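You operate a simulated robot arm through the tools that you are given. There is no shell and no other tool.

You run a simulated robot arm. Do the job below in one go: nothing can be reset, and whatever is moved stays where it is left.

Task
Top up the green feed hopper from its bin till LOW goes out.
Fine: shut the green air valve first; blue scoop, green bin, nothing spilt; scoop on the bench, both green lids shut.

The check looks at the end state, three seconds after you hand in, the way a careful person would. Anything else that was tipped, shoved, dropped, spilled or broken makes it a failure. Lids that push on must go on centred and level and be pressed home; caps that screw on are set level and turned clockwise until they are tight.

Robot
A 6-joint arm with a four-finger gripper, fixed in place. Base frame: the origin is on the floor under the middle of its stand, x ahead of it, y to its left, z up. Units: mm, degrees, N and s.
It reaches about 929 mm from its shoulder. Its first joint turns from -166.0 to 166.0 degrees. Payload 3.43 kg.
The TCP is the grasp point between the finger pads, 30 mm short of the fingertips. In the tool frame z runs along the fingers and y along their closing line. The gripper opens to 120 mm; its body begins 85 mm behind the TCP.
Orientation is that of the tool frame in the base frame, as a unit quaternion [x, y, z, w]. With the fingers straight down and closing along the base's y, the tool's x points along the base's -x, its y along +y and its z along -z.

Tools
- The arm moves only by the tool step_arm. Its argument "plan" is a list that holds one entry, the list of rows, each a list of 7 numbers: the shift along the tool's x, y, z in units of 500 mm (1.0 is 500 mm), then the turn, a rotation vector about the tool's x, y, z in units of 45 degrees (1.0 is 45 degrees), then the opening, from 0 (shut) to 1 (fully open). In form: [[[x, y, z, ax, ay, az, gripper], ...]]. A call has 1 to 20 rows; each row is the pose to reach, as a shift and turn from the pose commanded when the call began, along the tool's axes at that moment. A call with a number of a shift or a turn outside -1 to 1 is refused whole. Each row takes 0.2 s and may step no farther than 50 mm and 8.6 degrees from the row before; otherwise, or with a gripper value out of range, the whole call is refused. Where a pose cannot be reached the arm comes as near as it can. A force on the tool above 60 N (or 10 N above the force at the start of the call, whichever is more), or a blocked arm, ends the call early, and 0.2 s more pass. The fingers move at their own pace (about 40 mm/s each) and stop on an object; they squeeze with about 43 N. The grip force told is the motor's: it shows also when the fingers shut on nothing. Time passes only in rows, and 0.2 s behind the last, so rows that repeat a pose let the fingers close. The reply holds the time, the measured pose of the TCP, the force on the tool along the base axes, the opening and the grip force, in the units named above and with some noise, with the torque about the TCP (base axes, N m) and any sound that the robot's microphone picked up.
- Cameras (640 x 400 px; columns grow to the right, rows downward): "scene" is fixed at [400.8, -634.2, 1347.6]; the picture's right is [0.97, 0.26, 0.00], its down [0.07, -0.28, -0.96] and it looks along [-0.25, 0.93, -0.29] (base axes); focal length 316 px, centre (320, 200). "wrist" rides on the gripper at [71, -17, -121] in the tool frame; the picture's right is [0.23, 0.97, 0.00], its down [-0.81, 0.19, -0.55] and it looks along [-0.54, 0.13, 0.83] (tool axes); focal length 275 px, centre (320, 200). There is no depth. A picture from a camera that has moved, and an enlarged one, comes with that camera's place and axes in the base frame and with its lens. The place of the scene camera against the robot may be out by one fixed shift of up to 18 mm in any direction.
- get_image(camera): a new picture of that camera. It takes no simulated time.
- slide_trunk(by): moves the trunk up (or, below 0, down) by that many mm; the arm rides with it, the base frame stays. It gives what a move gives, with no picture.
- enlarge(camera, box): a new picture of the part [left, top, right, bottom] of that camera's present view, enlarged. It takes no simulated time.
- job_done(): hands the job in; it is judged then, once.

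Nothing tells you positions but the pictures and the camera data. Unless the task says otherwise, let go and move clear before handing in.

The tools are called after ">>>" as name(argument=value, ...) on one line, values as JSON. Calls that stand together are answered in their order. step_arm: Moves the arm, as the interface text tells. Its arguments: {"type":"object","properties":{"plan":{"type":"array","items":{"type":"array","items":{"type":"array","items":{"type":"number"}}}}},"required":["plan"]} The other tools are called the same way: slide_trunk (by) moves the trunk up or down; get_image (camera) takes a picture; enlarge (camera, box) takes an enlarged picture of a part of a camera's view; job_done () hands the job in.

At the start:

```text
clock: 0.0
ee_pos: [188.6, 451.0, 1262.4]
tcp_rot: [0.019, 1.0, -0.013, -0.004]
ft_force: [-0.3, -0.4, -1.1]
wrist_torque: [0.01, 0.06, 0.01]
finger_gap: 120.0
grip_force: 0.0
trunk travel left (down, up): [-300.0, 140.0]
```

scene: 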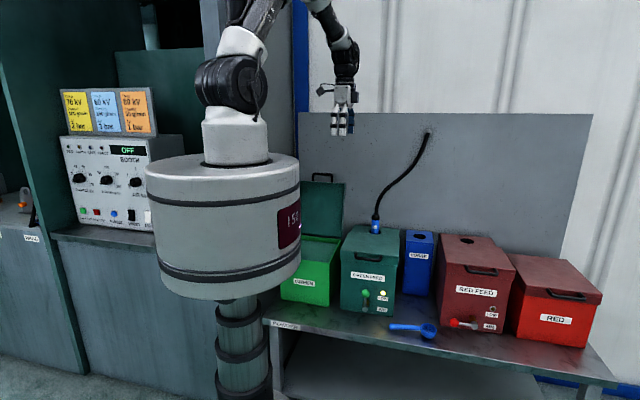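
wrist: 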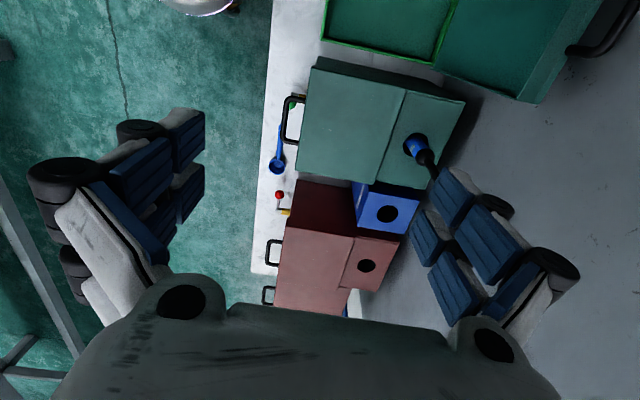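

I see a bench with an open green bin, a green feed hopper with a blue suction lance in its lid, a blue holder, a red hopper and a red bin, with a blue scoop lying in front. I'll look closer at each before moving.

>>> enlarge(camera="scene", box=[260, 160, 460, 285])

>>> enlarge(camera="scene", box=[330, 250, 450, 345])

>>> enlarge(camera="scene", box=[260, 220, 420, 345])

>>> enlarge(camera="wrist", box=[240, 0, 640, 250])

>>> enlarge(camera="scene", box=[40, 80, 180, 240])

```text
3.20 times, centred on (360, 222) of scene
camera zoom: at [400.8, -634.2, 1347.6], right [0.97, 0.26, 0.0], down [0.07, -0.28, -0.96], along [-0.25, 0.93, -0.29], focal length 1010 px, centre (192, 128)
```

zoom: 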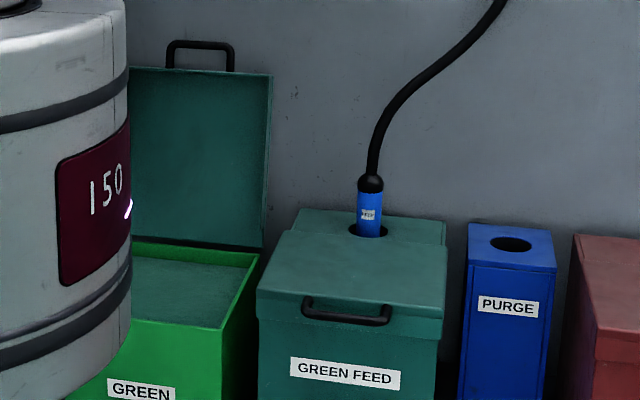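

```text
4.21 times, centred on (390, 298) of scene
camera zoom: at [400.8, -634.2, 1347.6], right [0.97, 0.26, 0.0], down [0.07, -0.28, -0.96], along [-0.25, 0.93, -0.29], focal length 1329 px, centre (25, -210)
```

zoom: 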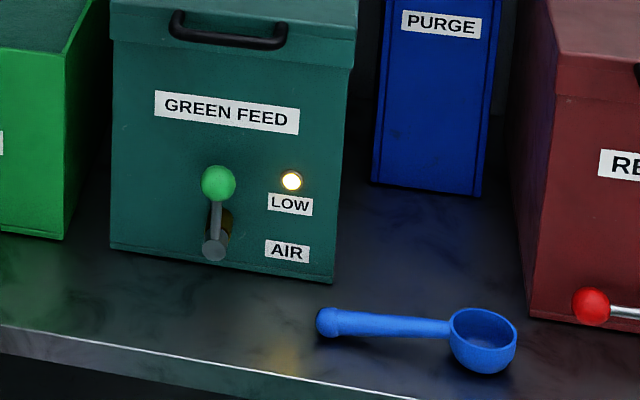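

```text
3.20 times, centred on (340, 282) of scene
camera zoom: at [400.8, -634.2, 1347.6], right [0.97, 0.26, 0.0], down [0.07, -0.28, -0.96], along [-0.25, 0.93, -0.29], focal length 1010 px, centre (256, -64)
```

zoom: 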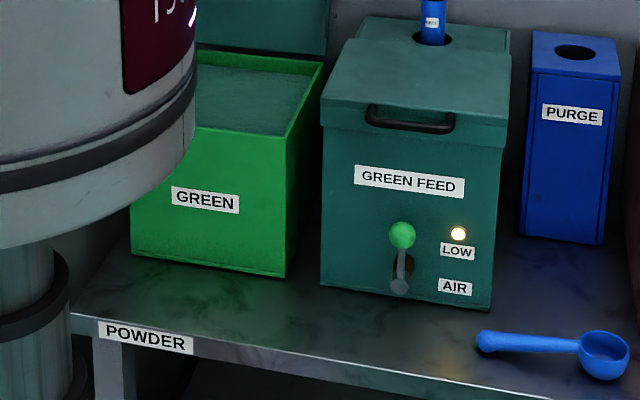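

```text
1.60 times, centred on (440, 125) of wrist
camera zoom: at [117.3, 438.8, 1383.8], right [-0.19, 0.98, -0.02], down [0.82, 0.17, 0.54], along [0.54, 0.09, -0.84], focal length 440 px, centre (128, 320)
```

zoom: 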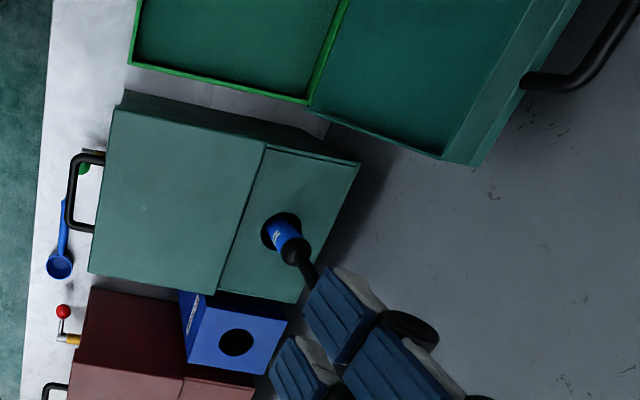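

```text
2.50 times, centred on (110, 160) of scene
camera zoom: at [400.8, -634.2, 1347.6], right [0.97, 0.26, 0.0], down [0.07, -0.28, -0.96], along [-0.25, 0.93, -0.29], focal length 789 px, centre (845, 300)
```

zoom: 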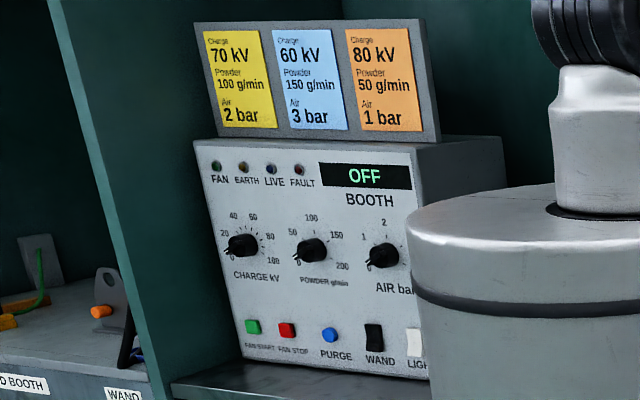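

The green air valve is the green-knobbed lever on the hopper front at about (300, 400, 674). The scoop runs from about (401, 365) to (532, 370) on a bench at z≈560, and the bin is open. I'll lower the trunk for reach and look again.

>>> slide_trunk(by=-200)

```text
clock: 2.2
ee_pos: [191.1, 449.0, 1061.9]
tcp_rot: [0.022, 1.0, -0.013, -0.004]
ft_force: [0.9, -0.9, 0.5]
wrist_torque: [0.01, 0.03, 0.02]
finger_gap: 120.2
grip_force: 0.1
trunk travel left (down, up): [-100.0, 340.0]
```

>>> get_image(camera="scene")

>>> get_image(camera="wrist")

```text
taken
```

scene: 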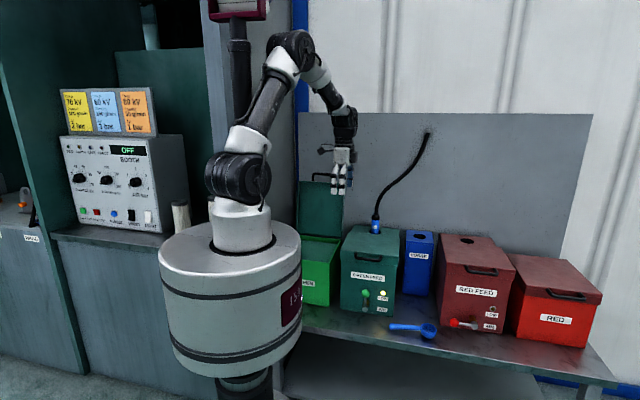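

```text
taken
camera wrist: at [118.9, 438.4, 1183.2], right [-0.19, 0.98, -0.02], down [0.82, 0.17, 0.54], along [0.54, 0.08, -0.84], focal length 275 px, centre (320, 200)
```

wrist: 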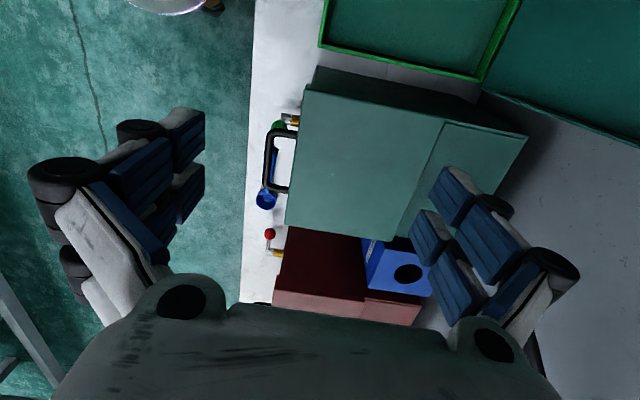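

The arm came down cleanly. Next I turn the gripper so its camera can face the hopper front from the bench edge.

>>> step_arm(plan=[[[-0.04, 0, 0, 0, 0, 0.167, 1], [-0.08, 0, 0, 0, 0, 0.333, 1], [-0.12, 0, 0, 0, 0, 0.5, 1], [-0.16, 0, 0, 0, 0, 0.667, 1], [-0.2, 0, 0, 0, 0, 0.833, 1], [-0.24, 0, 0, 0, 0, 1.0, 1]]])

```text
clock: 3.6
ee_pos: [310.2, 446.7, 1060.2]
tcp_rot: [0.4, 0.916, -0.013, 0.001]
ft_force: [0.3, 0.0, 0.5]
wrist_torque: [-0.04, -0.01, 0.01]
finger_gap: 119.8
grip_force: 0.0
trunk travel left (down, up): [-100.0, 340.0]
```

The gripper turned 45° and stays clear. I continue the turn to 90° while backing slightly toward the robot.

>>> step_arm(plan=[[[-0.02, -0.02, 0, 0, 0, 0.167, 1], [-0.04, -0.04, 0, 0, 0, 0.333, 1], [-0.06, -0.06, 0, 0, 0, 0.5, 1], [-0.08, -0.08, 0, 0, 0, 0.667, 1], [-0.08, -0.08, 0, 0, 0, 0.833, 1], [-0.08, -0.08, 0, 0, 0, 1.0, 1]]])

>>> get_image(camera="wrist")

```text
clock: 5.0
ee_pos: [307.5, 388.3, 1061.0]
tcp_rot: [0.721, 0.693, -0.011, 0.006]
ft_force: [0.4, -0.5, 0.0]
wrist_torque: [0.0, 0.0, 0.01]
finger_gap: 120.1
grip_force: 0.1
trunk travel left (down, up): [-100.0, 340.0]
```

```text
taken
camera wrist: at [293.0, 463.7, 1180.7], right [0.98, 0.19, -0.01], down [0.16, -0.8, 0.57], along [0.1, -0.56, -0.82], focal length 275 px, centre (320, 200)
```

wrist: 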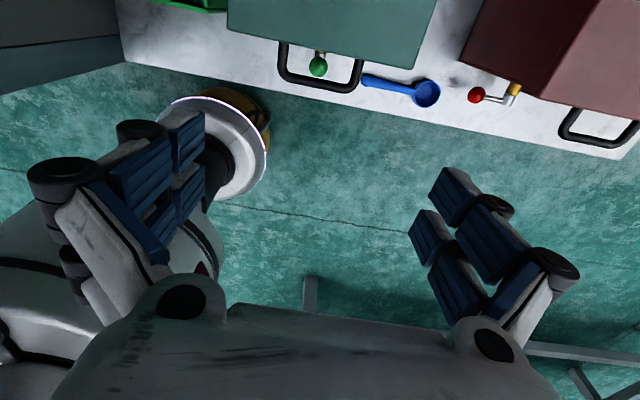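

The camera now faces back at the bench front. I tilt the fingers forward 45° and lower a bit, all in front of the hopper.

>>> step_arm(plan=[[[0, 0, 0.03, 0, 0.167, 0, 1], [0, 0, 0.06, 0, 0.333, 0, 1], [0, 0, 0.1, 0, 0.5, 0, 1], [0, 0, 0.13, 0, 0.667, 0, 1], [0, 0, 0.16, 0, 0.833, 0, 1], [0, 0, 0.2, 0, 1.0, 0, 1]]])

>>> get_image(camera="wrist")

>>> get_image(camera="scene")

```text
clock: 6.4
ee_pos: [307.4, 386.5, 961.7]
tcp_rot: [0.67, 0.643, 0.264, -0.26]
ft_force: [0.3, 0.2, 0.4]
wrist_torque: [0.0, 0.03, -0.01]
finger_gap: 120.0
grip_force: 0.0
trunk travel left (down, up): [-100.0, 340.0]
```

```text
taken
camera wrist: at [289.0, 355.2, 1098.4], right [0.98, 0.13, 0.15], down [0.15, -0.98, -0.16], along [0.13, 0.18, -0.98], focal length 275 px, centre (320, 200)
```

wrist: 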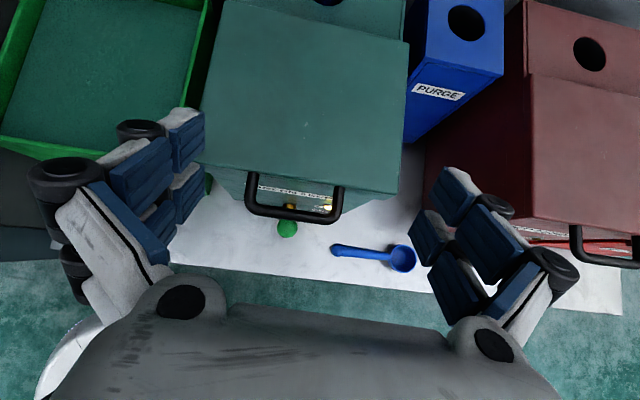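

```text
taken
```

scene: 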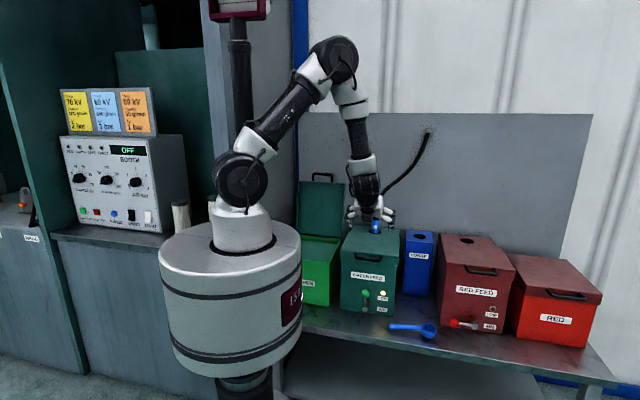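

I now have a top view: the green knob is near (302, 381, 684) and the lid handle bar near y≈388, z≈815, spanning x 255–345. I tilt to horizontal and drop down in front of the valve for a closer look.

>>> step_arm(plan=[[[-0.05, 0, 0.025, 0, 0.167, 0, 1], [-0.1, 0, 0.05, 0, 0.333, 0, 1], [-0.15, 0, 0.075, 0, 0.5, 0, 1], [-0.2, 0, 0.1, 0, 0.667, 0, 1], [-0.25, 0, 0.125, 0, 0.833, 0, 1], [-0.305, -0.01, 0.147, 0, 1.0, 0, 1]]])

>>> get_image(camera="wrist")

>>> get_image(camera="scene")

```text
clock: 7.8
ee_pos: [296.3, 327.4, 805.6]
tcp_rot: [0.517, 0.494, 0.502, -0.487]
ft_force: [0.6, 0.2, 0.4]
wrist_torque: [-0.02, 0.04, -0.02]
finger_gap: 119.9
grip_force: 0.0
trunk travel left (down, up): [-100.0, 340.0]
```

```text
taken
camera wrist: at [274.1, 208.4, 879.9], right [0.97, -0.03, 0.22], down [0.16, -0.58, -0.8], along [0.15, 0.82, -0.56], focal length 275 px, centre (320, 200)
```

wrist: 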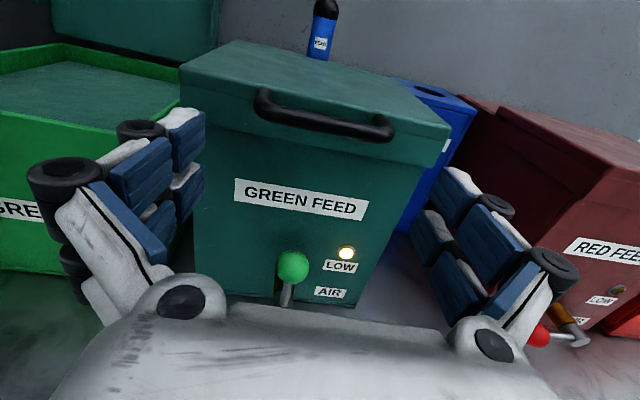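

```text
taken
```

scene: 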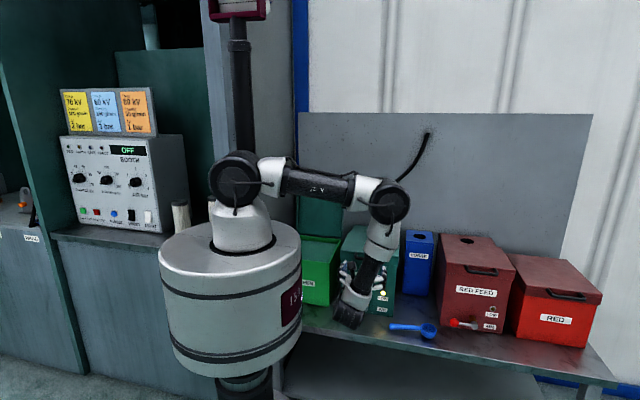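

The lid, handle, knob and LOW lamp are all clear now. I zoom in on the valve, the lamp and the bin contents.

>>> enlarge(camera="wrist", box=[220, 160, 400, 310])

>>> enlarge(camera="wrist", box=[0, 0, 240, 160])

>>> enlarge(camera="wrist", box=[180, 20, 460, 180])

>>> enlarge(camera="scene", box=[430, 230, 620, 350])

```text
2.67 times, centred on (310, 235) of wrist
camera zoom: at [274.1, 208.4, 879.9], right [0.97, -0.03, 0.22], down [0.16, -0.58, -0.8], along [0.15, 0.82, -0.56], focal length 734 px, centre (347, 107)
```

zoom: 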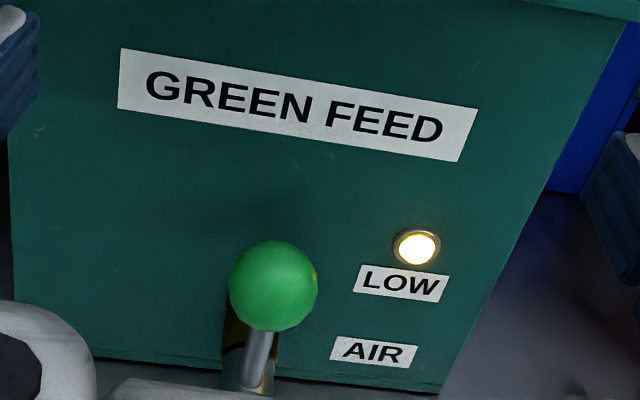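

```text
2.50 times, centred on (120, 80) of wrist
camera zoom: at [274.1, 208.4, 879.9], right [0.97, -0.03, 0.22], down [0.16, -0.58, -0.8], along [0.15, 0.82, -0.56], focal length 688 px, centre (820, 500)
```

zoom: 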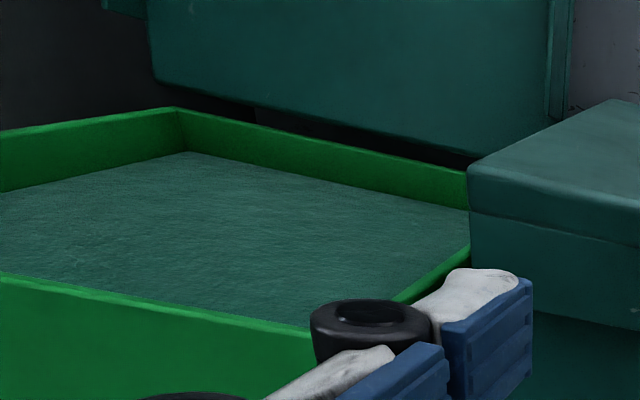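

```text
2.29 times, centred on (320, 100) of wrist
camera zoom: at [274.1, 208.4, 879.9], right [0.97, -0.03, 0.22], down [0.16, -0.58, -0.8], along [0.15, 0.82, -0.56], focal length 629 px, centre (320, 429)
```

zoom: 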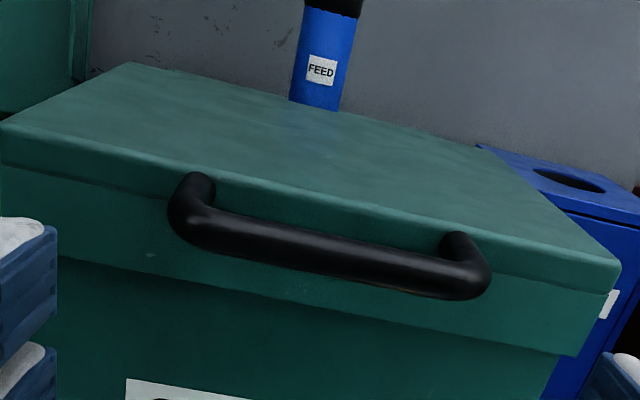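

```text
3.33 times, centred on (525, 290) of scene
camera zoom: at [400.8, -634.2, 1347.6], right [0.97, 0.26, 0.0], down [0.07, -0.28, -0.96], along [-0.25, 0.93, -0.29], focal length 1052 px, centre (-363, -100)
```

zoom: 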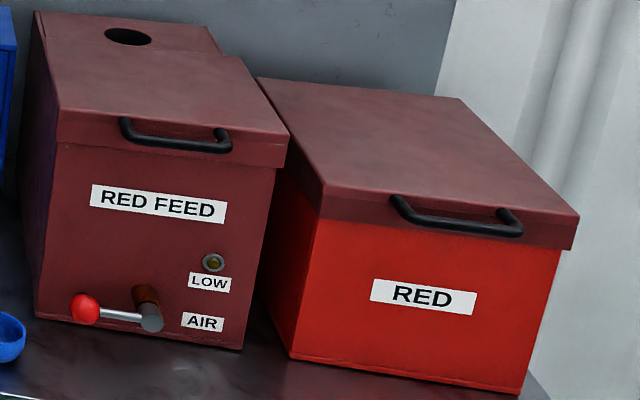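

The red lever points to the left with no lance in that hopper, so left reads as shut, while the green lever is up. I'll make a fist, go to the right of the green knob, and push it left and then down.

>>> step_arm(plan=[[[-0.046, 0.024, 0.002, 0, 0, 0, 0], [-0.092, 0.047, 0.004, 0, 0, 0, 0], [-0.139, 0.071, 0.006, 0, 0, 0, 0], [-0.185, 0.094, 0.008, 0, 0, 0, 0], [-0.231, 0.118, 0.01, 0, 0, 0, 0], [-0.231, 0.118, 0.01, 0, 0, 0, 0], [-0.231, 0.118, 0.01, 0, 0, 0, 0], [-0.231, 0.118, 0.01, 0, 0, 0, 0], [-0.231, 0.118, 0.01, 0, 0, 0, 0], [-0.231, 0.118, 0.01, 0, 0, 0, 0]]])

>>> get_image(camera="wrist")

>>> get_image(camera="scene")

```text
clock: 10.0
ee_pos: [355.6, 327.2, 689.9]
tcp_rot: [0.517, 0.495, 0.501, -0.487]
ft_force: [-0.3, 0.4, 0.5]
wrist_torque: [-0.03, -0.02, 0.01]
finger_gap: 0.1
grip_force: 33.1
trunk travel left (down, up): [-100.0, 340.0]
```

```text
taken
camera wrist: at [334.4, 209.1, 764.4], right [0.97, -0.03, 0.22], down [0.16, -0.58, -0.8], along [0.15, 0.81, -0.56], focal length 275 px, centre (320, 200)
```

wrist: 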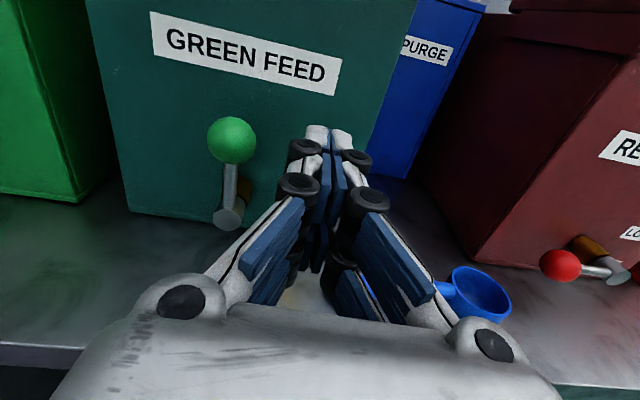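

```text
taken
```

scene: 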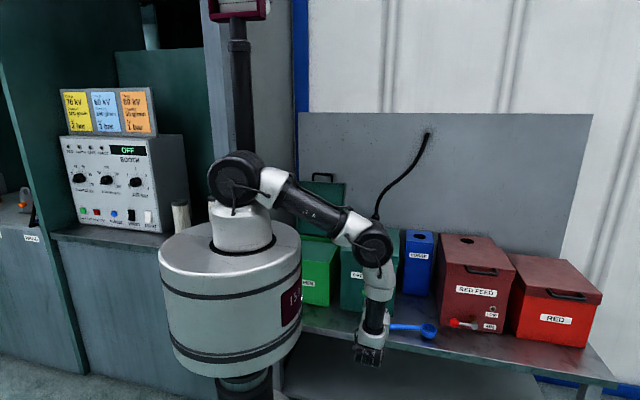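

The fist sits right of the knob at about (356, 327, 690). I move forward so the tips reach past the knob, then push it left.

>>> step_arm(plan=[[[-0.005, -0.001, 0.03, 0, 0, 0, 0], [-0.01, -0.002, 0.06, 0, 0, 0, 0], [-0.014, -0.003, 0.09, 0, 0, 0, 0], [-0.014, -0.03, 0.089, 0, 0, 0, 0], [-0.014, -0.06, 0.088, 0, 0, 0, 0], [-0.014, -0.09, 0.087, 0, 0, 0, 0], [-0.015, -0.12, 0.086, 0, 0, 0, 0], [-0.015, -0.15, 0.085, 0, 0, 0, 0], [-0.015, -0.175, 0.084, 0, 0, 0, 0]]])

>>> get_image(camera="wrist")

```text
clock: 12.0
ee_pos: [268.9, 371.4, 678.4]
tcp_rot: [0.517, 0.494, 0.502, -0.486]
ft_force: [0.4, -0.5, -0.5]
wrist_torque: [0.03, -0.02, -0.02]
finger_gap: 0.0
grip_force: 33.6
trunk travel left (down, up): [-100.0, 340.0]
```

```text
taken
camera wrist: at [247.7, 253.6, 753.5], right [0.97, -0.03, 0.22], down [0.16, -0.58, -0.8], along [0.15, 0.81, -0.56], focal length 275 px, centre (320, 200)
```

wrist: 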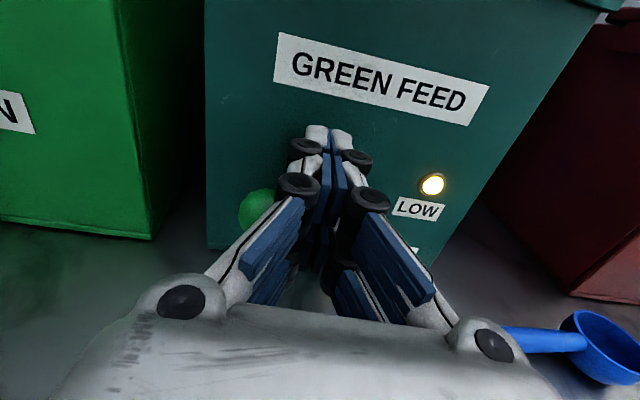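

The knob followed to about (239, 381, 654), lever ~60° over. I raise the fist, move over the knob and press straight down.

>>> step_arm(plan=[[[0.035, 0, 0, 0, 0, 0, 0], [0.07, 0, -0.001, 0, 0, 0, 0], [0.07, -0.035, -0.003, 0, 0, 0, 0], [0.07, -0.07, -0.004, 0, 0, 0, 0], [0.045, -0.07, -0.004, 0, 0, 0, 0], [0.02, -0.07, -0.003, 0, 0, 0, 0], [0.0, -0.07, -0.003, 0, 0, 0, 0], [-0.015, -0.07, -0.002, 0, 0, 0, 0], [-0.03, -0.07, -0.002, 0, 0, 0, 0], [-0.04, -0.07, -0.002, 0, 0, 0, 0]]])

>>> get_image(camera="wrist")

>>> enlarge(camera="scene", box=[330, 220, 450, 345])

```text
clock: 14.2
ee_pos: [234.9, 371.8, 661.6]
tcp_rot: [0.518, 0.494, 0.501, -0.486]
ft_force: [-0.3, 0.2, -0.3]
wrist_torque: [-0.01, 0.03, -0.03]
finger_gap: 0.0
grip_force: 33.6
trunk travel left (down, up): [-100.0, 340.0]
```

```text
taken
camera wrist: at [212.8, 253.0, 736.5], right [0.97, -0.03, 0.22], down [0.16, -0.58, -0.8], along [0.15, 0.81, -0.56], focal length 275 px, centre (320, 200)
```

wrist: 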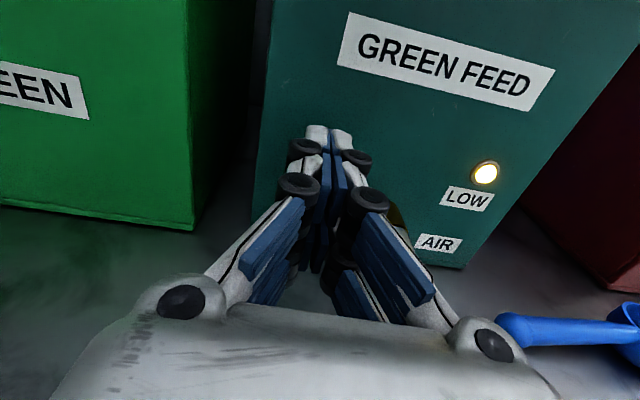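

```text
3.20 times, centred on (390, 282) of scene
camera zoom: at [400.8, -634.2, 1347.6], right [0.97, 0.26, 0.0], down [0.07, -0.28, -0.96], along [-0.25, 0.93, -0.29], focal length 1010 px, centre (96, -64)
```

zoom: 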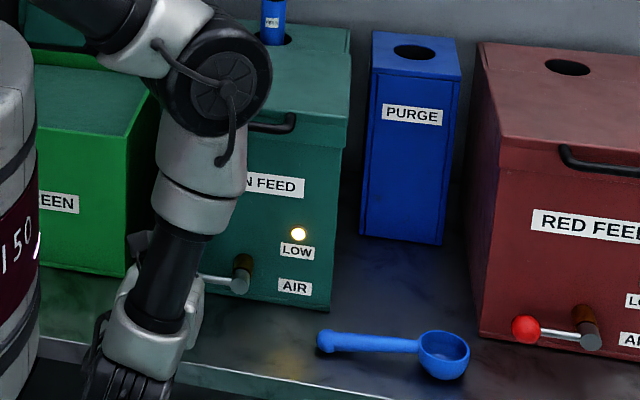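

The lever now lies nearly horizontal to the left. I press a little further down to reach the stop, watching the force.

>>> step_arm(plan=[[[-0.006, 0, 0, 0, 0, 0, 0], [-0.012, 0, 0, 0, 0, 0, 0], [-0.018, 0, 0, 0, 0, 0, 0], [-0.024, 0, 0, 0, 0, 0, 0]]])

>>> enlarge(camera="scene", box=[330, 220, 450, 345])

```text
clock: 15.2
ee_pos: [237.2, 373.0, 659.8]
tcp_rot: [0.518, 0.495, 0.501, -0.486]
ft_force: [0.6, 0.2, 0.0]
wrist_torque: [-0.01, 0.01, -0.01]
finger_gap: 0.1
grip_force: 34.1
out of reach, approached as far as the arm can: row 1, 2, 3, 4
trunk travel left (down, up): [-100.0, 340.0]
```

```text
3.20 times, centred on (390, 282) of scene
camera zoom: at [400.8, -634.2, 1347.6], right [0.97, 0.26, 0.0], down [0.07, -0.28, -0.96], along [-0.25, 0.93, -0.29], focal length 1010 px, centre (96, -64)
```

zoom: 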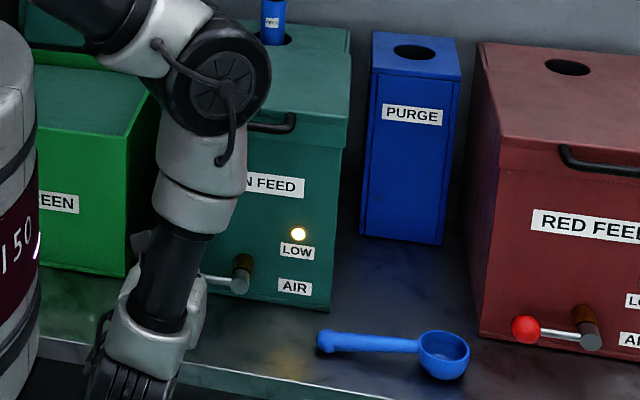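

The arm hit its own limit there. I back the fist off to see where the lever rests before deciding on more pressing.

>>> step_arm(plan=[[[0.04, 0, 0, 0, 0, 0, 0], [0.08, 0, 0, 0, 0, 0, 0], [0.1, 0, -0.04, 0, 0, 0, 0], [0.1, 0.06, -0.08, 0, 0, 0, 0], [0.1, 0.12, -0.1, 0, 0, 0, 0]]])

>>> get_image(camera="wrist")

>>> enlarge(camera="scene", box=[330, 220, 450, 345])

```text
clock: 16.4
ee_pos: [292.6, 325.5, 709.6]
tcp_rot: [0.517, 0.495, 0.501, -0.487]
ft_force: [0.1, -1.5, -1.5]
wrist_torque: [0.01, -0.02, 0.03]
finger_gap: 0.0
grip_force: 33.4
trunk travel left (down, up): [-100.0, 340.0]
```

```text
taken
camera wrist: at [271.3, 206.2, 784.6], right [0.97, -0.03, 0.22], down [0.16, -0.58, -0.8], along [0.15, 0.81, -0.56], focal length 275 px, centre (320, 200)
```

wrist: 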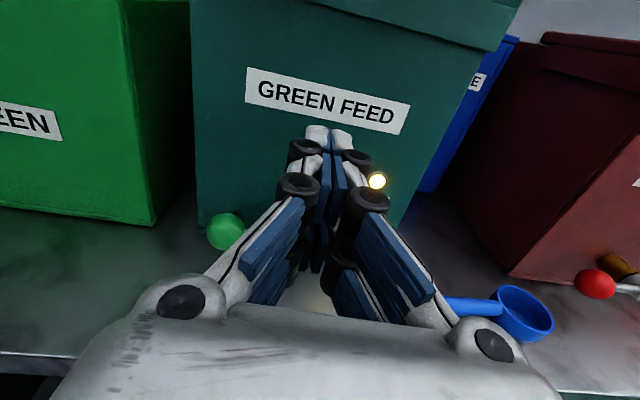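

```text
3.20 times, centred on (390, 282) of scene
camera zoom: at [400.8, -634.2, 1347.6], right [0.97, 0.26, 0.0], down [0.07, -0.28, -0.96], along [-0.25, 0.93, -0.29], focal length 1010 px, centre (96, -64)
```

zoom: 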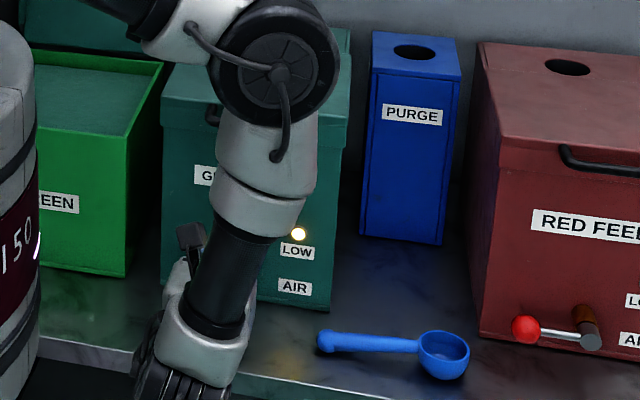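

The green knob now sits at about (234, 381, 617), the same angle as the red one, so the valve is turned fully over. Next I bring the fist under the hopper lid's handle bar.

>>> step_arm(plan=[[[0.05, 0.004, 0.03, 0, 0, 0, 0], [0.1, 0.009, 0.06, 0, 0, 0, 0], [0.13, 0.009, 0.09, 0, 0, 0, 0], [0.155, 0.009, 0.09, 0, 0, 0, 0]]])

>>> get_image(camera="wrist")

>>> enlarge(camera="scene", box=[300, 180, 460, 305])

```text
clock: 17.4
ee_pos: [303.6, 370.7, 784.9]
tcp_rot: [0.518, 0.495, 0.501, -0.486]
ft_force: [0.3, 0.3, 0.0]
wrist_torque: [0.01, -0.01, 0.03]
finger_gap: 0.2
grip_force: 34.0
trunk travel left (down, up): [-100.0, 340.0]
```

```text
taken
camera wrist: at [280.9, 253.0, 858.8], right [0.97, -0.03, 0.22], down [0.16, -0.58, -0.8], along [0.15, 0.81, -0.56], focal length 275 px, centre (320, 200)
```

wrist: 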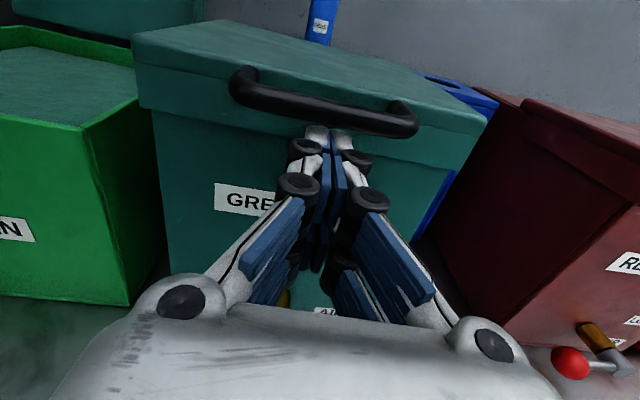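

```text
3.20 times, centred on (380, 242) of scene
camera zoom: at [400.8, -634.2, 1347.6], right [0.97, 0.26, 0.0], down [0.07, -0.28, -0.96], along [-0.25, 0.93, -0.29], focal length 1010 px, centre (128, 64)
```

zoom: 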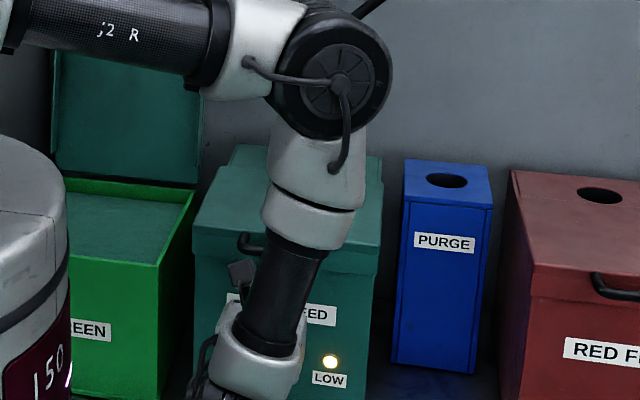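

The fist is just below the bar. I lift along the arc about the lid's back hinge, up to about 50°, then look.

>>> step_arm(plan=[[[0.014, 0, 0, 0, 0, 0, 0], [0.053, 0, 0, 0, 0, 0, 0], [0.091, -0.001, 0.003, 0, 0, 0, 0], [0.129, -0.001, 0.009, 0, 0, 0, 0], [0.167, -0.002, 0.019, 0, 0, 0, 0], [0.203, -0.003, 0.032, 0, 0, 0, 0], [0.238, -0.004, 0.048, 0, 0, 0, 0], [0.272, -0.005, 0.068, 0, 0, 0, 0], [0.303, -0.006, 0.089, 0, 0, 0, 0], [0.333, -0.007, 0.114, 0, 0, 0, 0], [0.36, -0.008, 0.141, 0, 0, 0, 0]]])

>>> get_image(camera="wrist")

>>> get_image(camera="scene")

```text
clock: 19.8
ee_pos: [302.8, 444.1, 965.7]
tcp_rot: [0.517, 0.495, 0.501, -0.487]
ft_force: [-1.5, -2.7, 0.6]
wrist_torque: [-0.05, 0.03, 0.08]
finger_gap: 0.0
grip_force: 33.9
trunk travel left (down, up): [-100.0, 340.0]
```

```text
taken
camera wrist: at [280.6, 325.9, 1040.9], right [0.97, -0.03, 0.22], down [0.16, -0.58, -0.8], along [0.15, 0.82, -0.56], focal length 275 px, centre (320, 200)
```

wrist: 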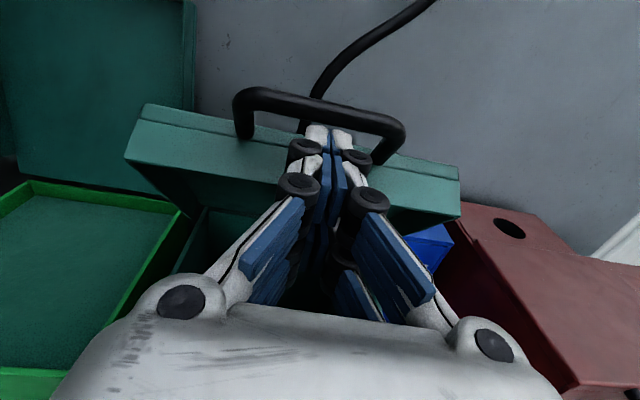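

```text
taken
```

scene: 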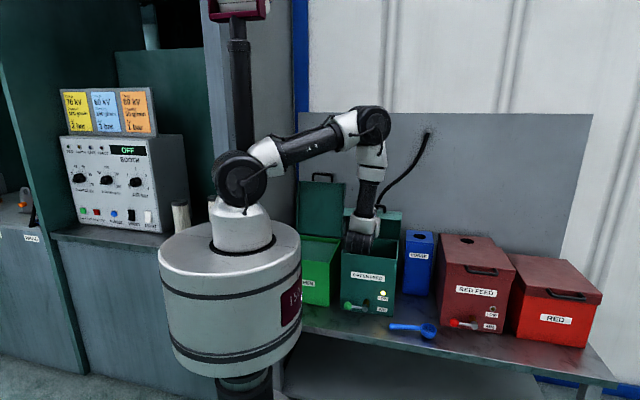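

The lid follows the fist at about 50° with low force. I keep pushing forward with the fingertips on its front skirt to about 80° and look again.

>>> step_arm(plan=[[[0.009, -0.001, 0.016, 0, 0, 0, 0], [0.021, -0.002, 0.0415, 0, 0, 0, 0], [0.032, -0.003, 0.068, 0, 0, 0, 0], [0.046, -0.004, 0.097, 0, 0, 0, 0], [0.059, -0.005, 0.126, 0, 0, 0, 0]]])

>>> get_image(camera="wrist")

>>> enlarge(camera="scene", box=[280, 130, 460, 270])

```text
clock: 21.0
ee_pos: [301.6, 507.0, 992.6]
tcp_rot: [0.519, 0.495, 0.5, -0.485]
ft_force: [-1.0, 2.0, -4.6]
wrist_torque: [-0.09, -0.05, 0.0]
finger_gap: 0.2
grip_force: 33.8
trunk travel left (down, up): [-100.0, 340.0]
```

```text
taken
camera wrist: at [279.6, 388.6, 1066.8], right [0.97, -0.03, 0.22], down [0.16, -0.58, -0.8], along [0.15, 0.81, -0.56], focal length 275 px, centre (320, 200)
```

wrist: 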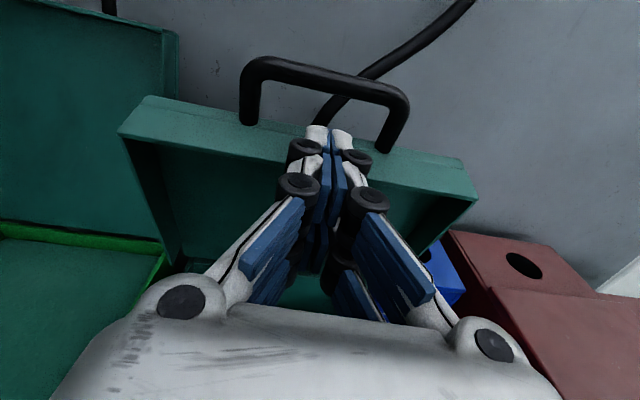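

```text
2.86 times, centred on (370, 200) of scene
camera zoom: at [400.8, -634.2, 1347.6], right [0.97, 0.26, 0.0], down [0.07, -0.28, -0.96], along [-0.25, 0.93, -0.29], focal length 902 px, centre (177, 200)
```

zoom: 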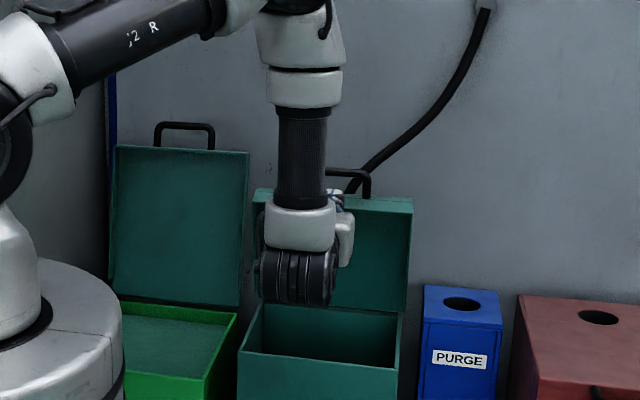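

The lid is at roughly 80° and the force is small. I keep nudging it back past upright, watching the lance behind it.

>>> step_arm(plan=[[[0.006, -0.001, 0.016, 0, 0, 0, 0], [0.01, -0.001, 0.032, 0, 0, 0, 0], [0.015, -0.002, 0.048, 0, 0, 0, 0], [0.018, -0.003, 0.064, 0, 0, 0, 0]]])

>>> get_image(camera="wrist")

>>> enlarge(camera="scene", box=[280, 130, 460, 270])

```text
clock: 22.0
ee_pos: [301.9, 539.7, 1001.3]
tcp_rot: [0.517, 0.494, 0.502, -0.486]
ft_force: [0.1, 0.3, 0.7]
wrist_torque: [0.02, -0.03, -0.01]
finger_gap: 0.3
grip_force: 33.4
trunk travel left (down, up): [-100.0, 340.0]
```

```text
taken
camera wrist: at [279.7, 421.8, 1075.2], right [0.97, -0.03, 0.22], down [0.16, -0.58, -0.8], along [0.15, 0.82, -0.56], focal length 275 px, centre (320, 200)
```

wrist: 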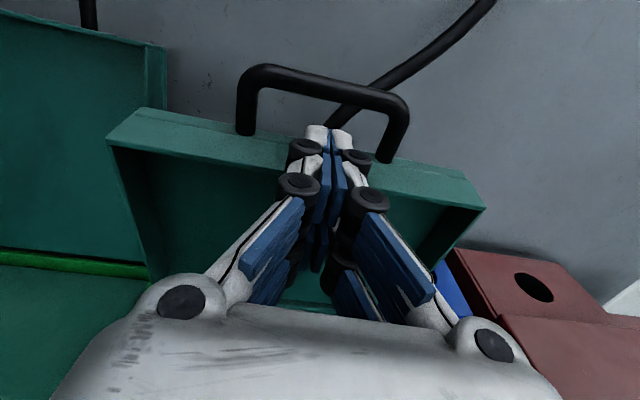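

```text
2.86 times, centred on (370, 200) of scene
camera zoom: at [400.8, -634.2, 1347.6], right [0.97, 0.26, 0.0], down [0.07, -0.28, -0.96], along [-0.25, 0.93, -0.29], focal length 902 px, centre (177, 200)
```

zoom: 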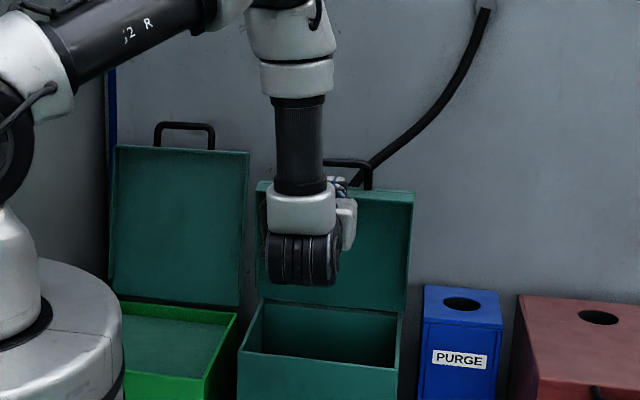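

The contact force is now near zero, so the lid may be resting on its own stop. I back off 15 mm to see whether it stays.

>>> step_arm(plan=[[[0, 0, -0.01, 0, 0, 0, 0], [0, 0, -0.02, 0, 0, 0, 0], [0, 0, -0.03, 0, 0, 0, 0], [0, 0, -0.03, 0, 0, 0, 0], [0, 0, -0.03, 0, 0, 0, 0]]])

>>> get_image(camera="wrist")

>>> enlarge(camera="scene", box=[280, 130, 460, 270])

```text
clock: 23.2
ee_pos: [301.3, 525.1, 1001.1]
tcp_rot: [0.518, 0.495, 0.501, -0.486]
ft_force: [0.5, -0.3, 0.4]
wrist_torque: [0.0, -0.03, -0.02]
finger_gap: 0.0
grip_force: 32.7
trunk travel left (down, up): [-100.0, 340.0]
```

```text
taken
camera wrist: at [279.1, 406.0, 1075.6], right [0.97, -0.03, 0.22], down [0.16, -0.58, -0.8], along [0.15, 0.81, -0.56], focal length 275 px, centre (320, 200)
```

wrist: 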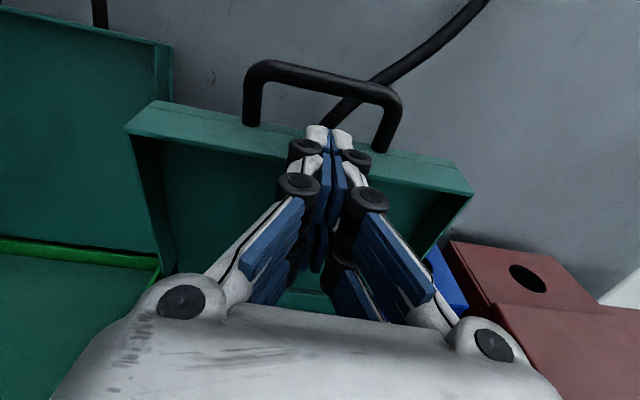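

```text
2.86 times, centred on (370, 200) of scene
camera zoom: at [400.8, -634.2, 1347.6], right [0.97, 0.26, 0.0], down [0.07, -0.28, -0.96], along [-0.25, 0.93, -0.29], focal length 902 px, centre (177, 200)
```

zoom: 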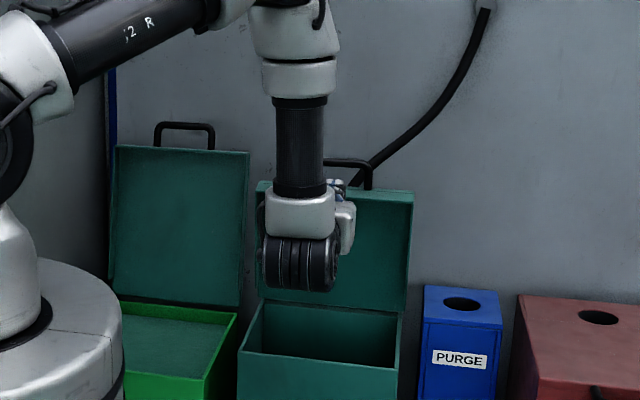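

The lid stays open on its own. I retract clear of it and look into the hopper.

>>> step_arm(plan=[[[0, 0, -0.06, 0, 0, 0, 0], [0, 0, -0.12, 0, 0, 0, 0], [0, 0, -0.18, 0, 0, 0, 0], [0, 0, -0.24, 0, 0, 0, 0], [0, 0, -0.3, 0, 0, 0, 0], [0.02, 0, -0.3, 0, -0.16, 0, 0.3], [0.04, 0, -0.3, 0, -0.33, 0, 0.5], [0.06, 0, -0.3, 0, -0.5, 0, 0.7], [0.08, 0, -0.3, 0, -0.67, 0, 0.9], [0.1, 0, -0.3, 0, -0.83, 0, 1], [0.12, 0, -0.3, 0, -1.0, 0, 1]]])

>>> get_image(camera="wrist")

>>> get_image(camera="scene")

```text
clock: 25.6
ee_pos: [297.6, 374.1, 1064.2]
tcp_rot: [0.67, 0.642, 0.266, -0.259]
ft_force: [0.2, -0.3, 0.3]
wrist_torque: [0.01, -0.02, 0.01]
finger_gap: 89.1
grip_force: 0.1
trunk travel left (down, up): [-100.0, 340.0]
```

```text
taken
camera wrist: at [279.1, 342.7, 1200.7], right [0.98, 0.13, 0.15], down [0.15, -0.98, -0.16], along [0.13, 0.18, -0.98], focal length 275 px, centre (320, 200)
```

wrist: 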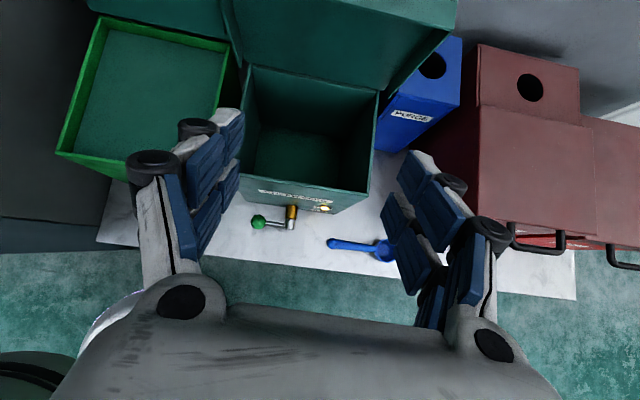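

```text
taken
```

scene: 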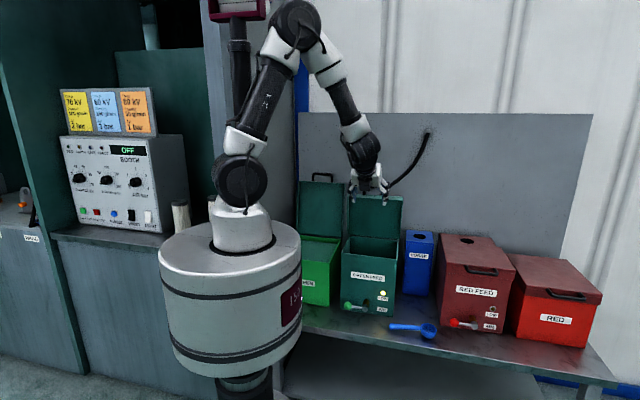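

>>> enlarge(camera="wrist", box=[220, 40, 420, 280])

>>> enlarge(camera="scene", box=[280, 160, 440, 345])

>>> enlarge(camera="wrist", box=[50, 0, 250, 190])

```text
1.67 times, centred on (320, 160) of wrist
camera zoom: at [279.1, 342.7, 1200.7], right [0.98, 0.13, 0.15], down [0.15, -0.98, -0.16], along [0.13, 0.18, -0.98], focal length 459 px, centre (320, 267)
```

zoom: 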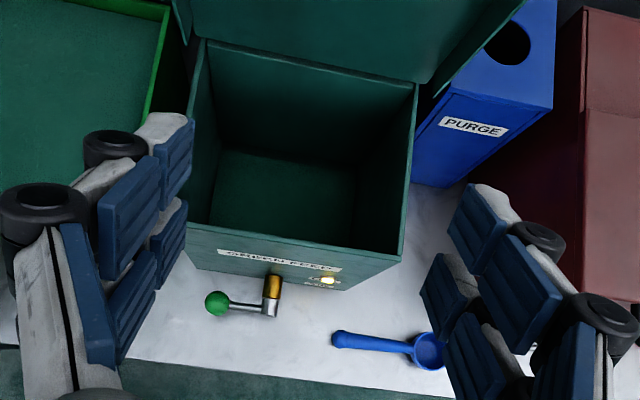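

```text
2.16 times, centred on (360, 252) of scene
camera zoom: at [400.8, -634.2, 1347.6], right [0.97, 0.26, 0.0], down [0.07, -0.28, -0.96], along [-0.25, 0.93, -0.29], focal length 682 px, centre (234, 86)
```

zoom: 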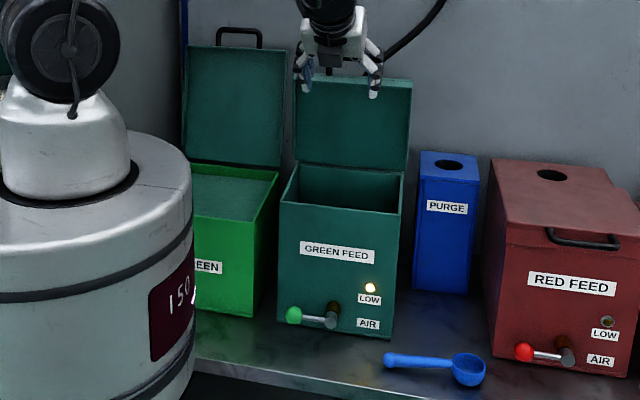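

```text
2.11 times, centred on (150, 95) of wrist
camera zoom: at [279.1, 342.7, 1200.7], right [0.98, 0.13, 0.15], down [0.15, -0.98, -0.16], along [0.13, 0.18, -0.98], focal length 580 px, centre (678, 421)
```

zoom: 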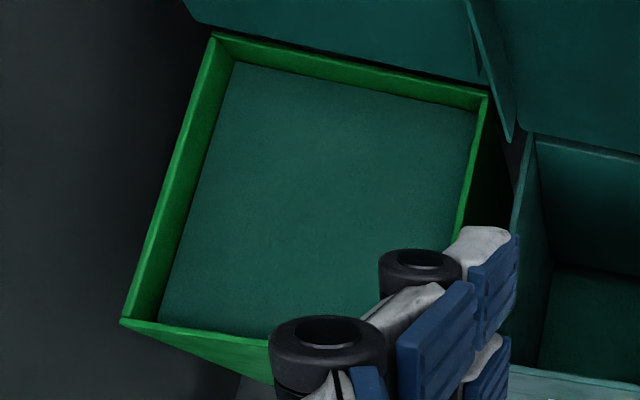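

The hopper is open and its lid stays up; it shows a low powder level inside. Now I straighten the gripper and head above the scoop.

>>> step_arm(plan=[[[-0.042, 0.048, 0.035, 0, -0.167, 0, 1], [-0.084, 0.096, 0.07, 0, -0.333, 0, 1], [-0.125, 0.144, 0.105, 0, -0.5, 0, 1], [-0.167, 0.192, 0.14, 0, -0.667, 0, 1], [-0.209, 0.24, 0.175, 0, -0.833, 0, 1], [-0.251, 0.288, 0.21, 0, -1.0, 0, 1]]])

>>> get_image(camera="wrist")

```text
clock: 27.0
ee_pos: [436.9, 351.9, 899.8]
tcp_rot: [0.721, 0.693, -0.012, 0.007]
ft_force: [0.8, -0.3, 0.2]
wrist_torque: [-0.02, 0.0, 0.01]
finger_gap: 119.5
grip_force: 0.0
trunk travel left (down, up): [-100.0, 340.0]
```

```text
taken
camera wrist: at [423.4, 427.4, 1018.3], right [0.98, 0.19, -0.01], down [0.17, -0.8, 0.57], along [0.1, -0.56, -0.82], focal length 275 px, centre (320, 200)
```

wrist: 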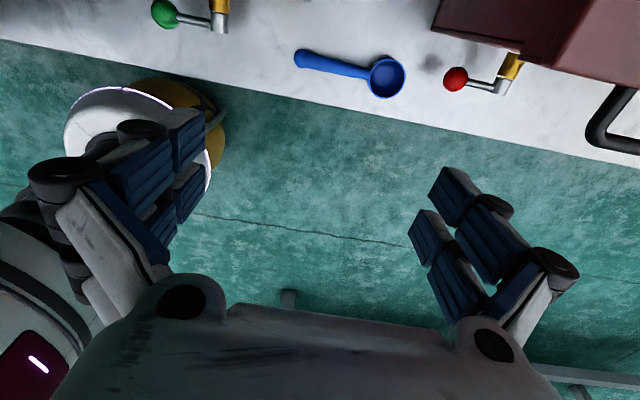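

The scoop's axis reads y≈362, from x≈401 at the handle end to x≈531 at the bowl. I rotate the gripper back so the fingers straddle the handle.

>>> step_arm(plan=[[[0.004, 0.004, 0.033, 0, 0, -0.167, 1], [0.009, 0.009, 0.067, 0, 0, -0.333, 1], [0.013, 0.013, 0.1, 0, 0, -0.5, 1], [0.017, 0.017, 0.133, 0, 0, -0.667, 1], [0.022, 0.022, 0.167, 0, 0, -0.833, 1], [0.026, 0.026, 0.2, 0, 0, -1.0, 1]]])

>>> step_arm(plan=[[[0, 0, 0.02, 0, 0, -0.167, 1], [0, 0, 0.04, 0, 0, -0.333, 1], [0, 0, 0.06, 0, 0, -0.5, 1], [0, 0, 0.07, 0, 0, -0.667, 1], [0, 0, 0.07, 0, 0, -0.833, 1], [0, 0, 0.07, 0, 0, -1.0, 1]]])

>>> get_image(camera="wrist")

>>> get_image(camera="scene")

```text
clock: 28.4
ee_pos: [451.0, 361.7, 800.8]
tcp_rot: [0.398, 0.917, -0.013, 0.001]
ft_force: [0.0, -0.3, 0.4]
wrist_torque: [0.03, 0.03, 0.02]
finger_gap: 119.9
grip_force: 0.1
trunk travel left (down, up): [-100.0, 340.0]
```

```text
clock: 29.8
ee_pos: [451.2, 361.7, 765.8]
tcp_rot: [0.017, 1.0, -0.012, -0.003]
ft_force: [0.7, -0.6, -0.3]
wrist_torque: [-0.02, 0.01, 0.01]
finger_gap: 119.9
grip_force: 0.0
trunk travel left (down, up): [-100.0, 340.0]
```

```text
taken
camera wrist: at [378.6, 350.1, 888.0], right [-0.2, 0.98, -0.02], down [0.82, 0.18, 0.54], along [0.54, 0.09, -0.84], focal length 275 px, centre (320, 200)
```

wrist: 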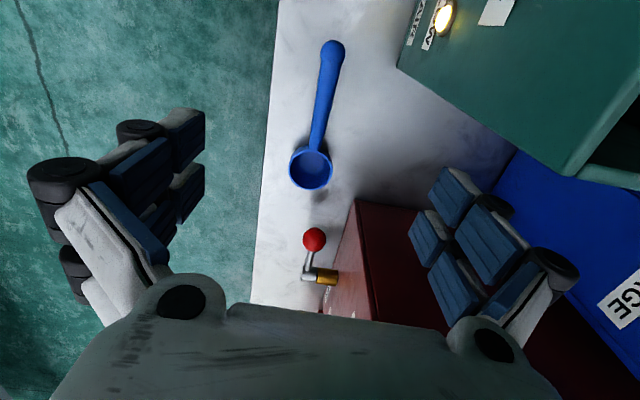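

```text
taken
```

scene: 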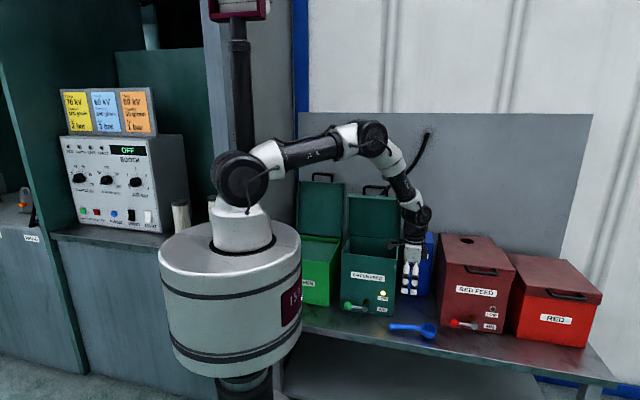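

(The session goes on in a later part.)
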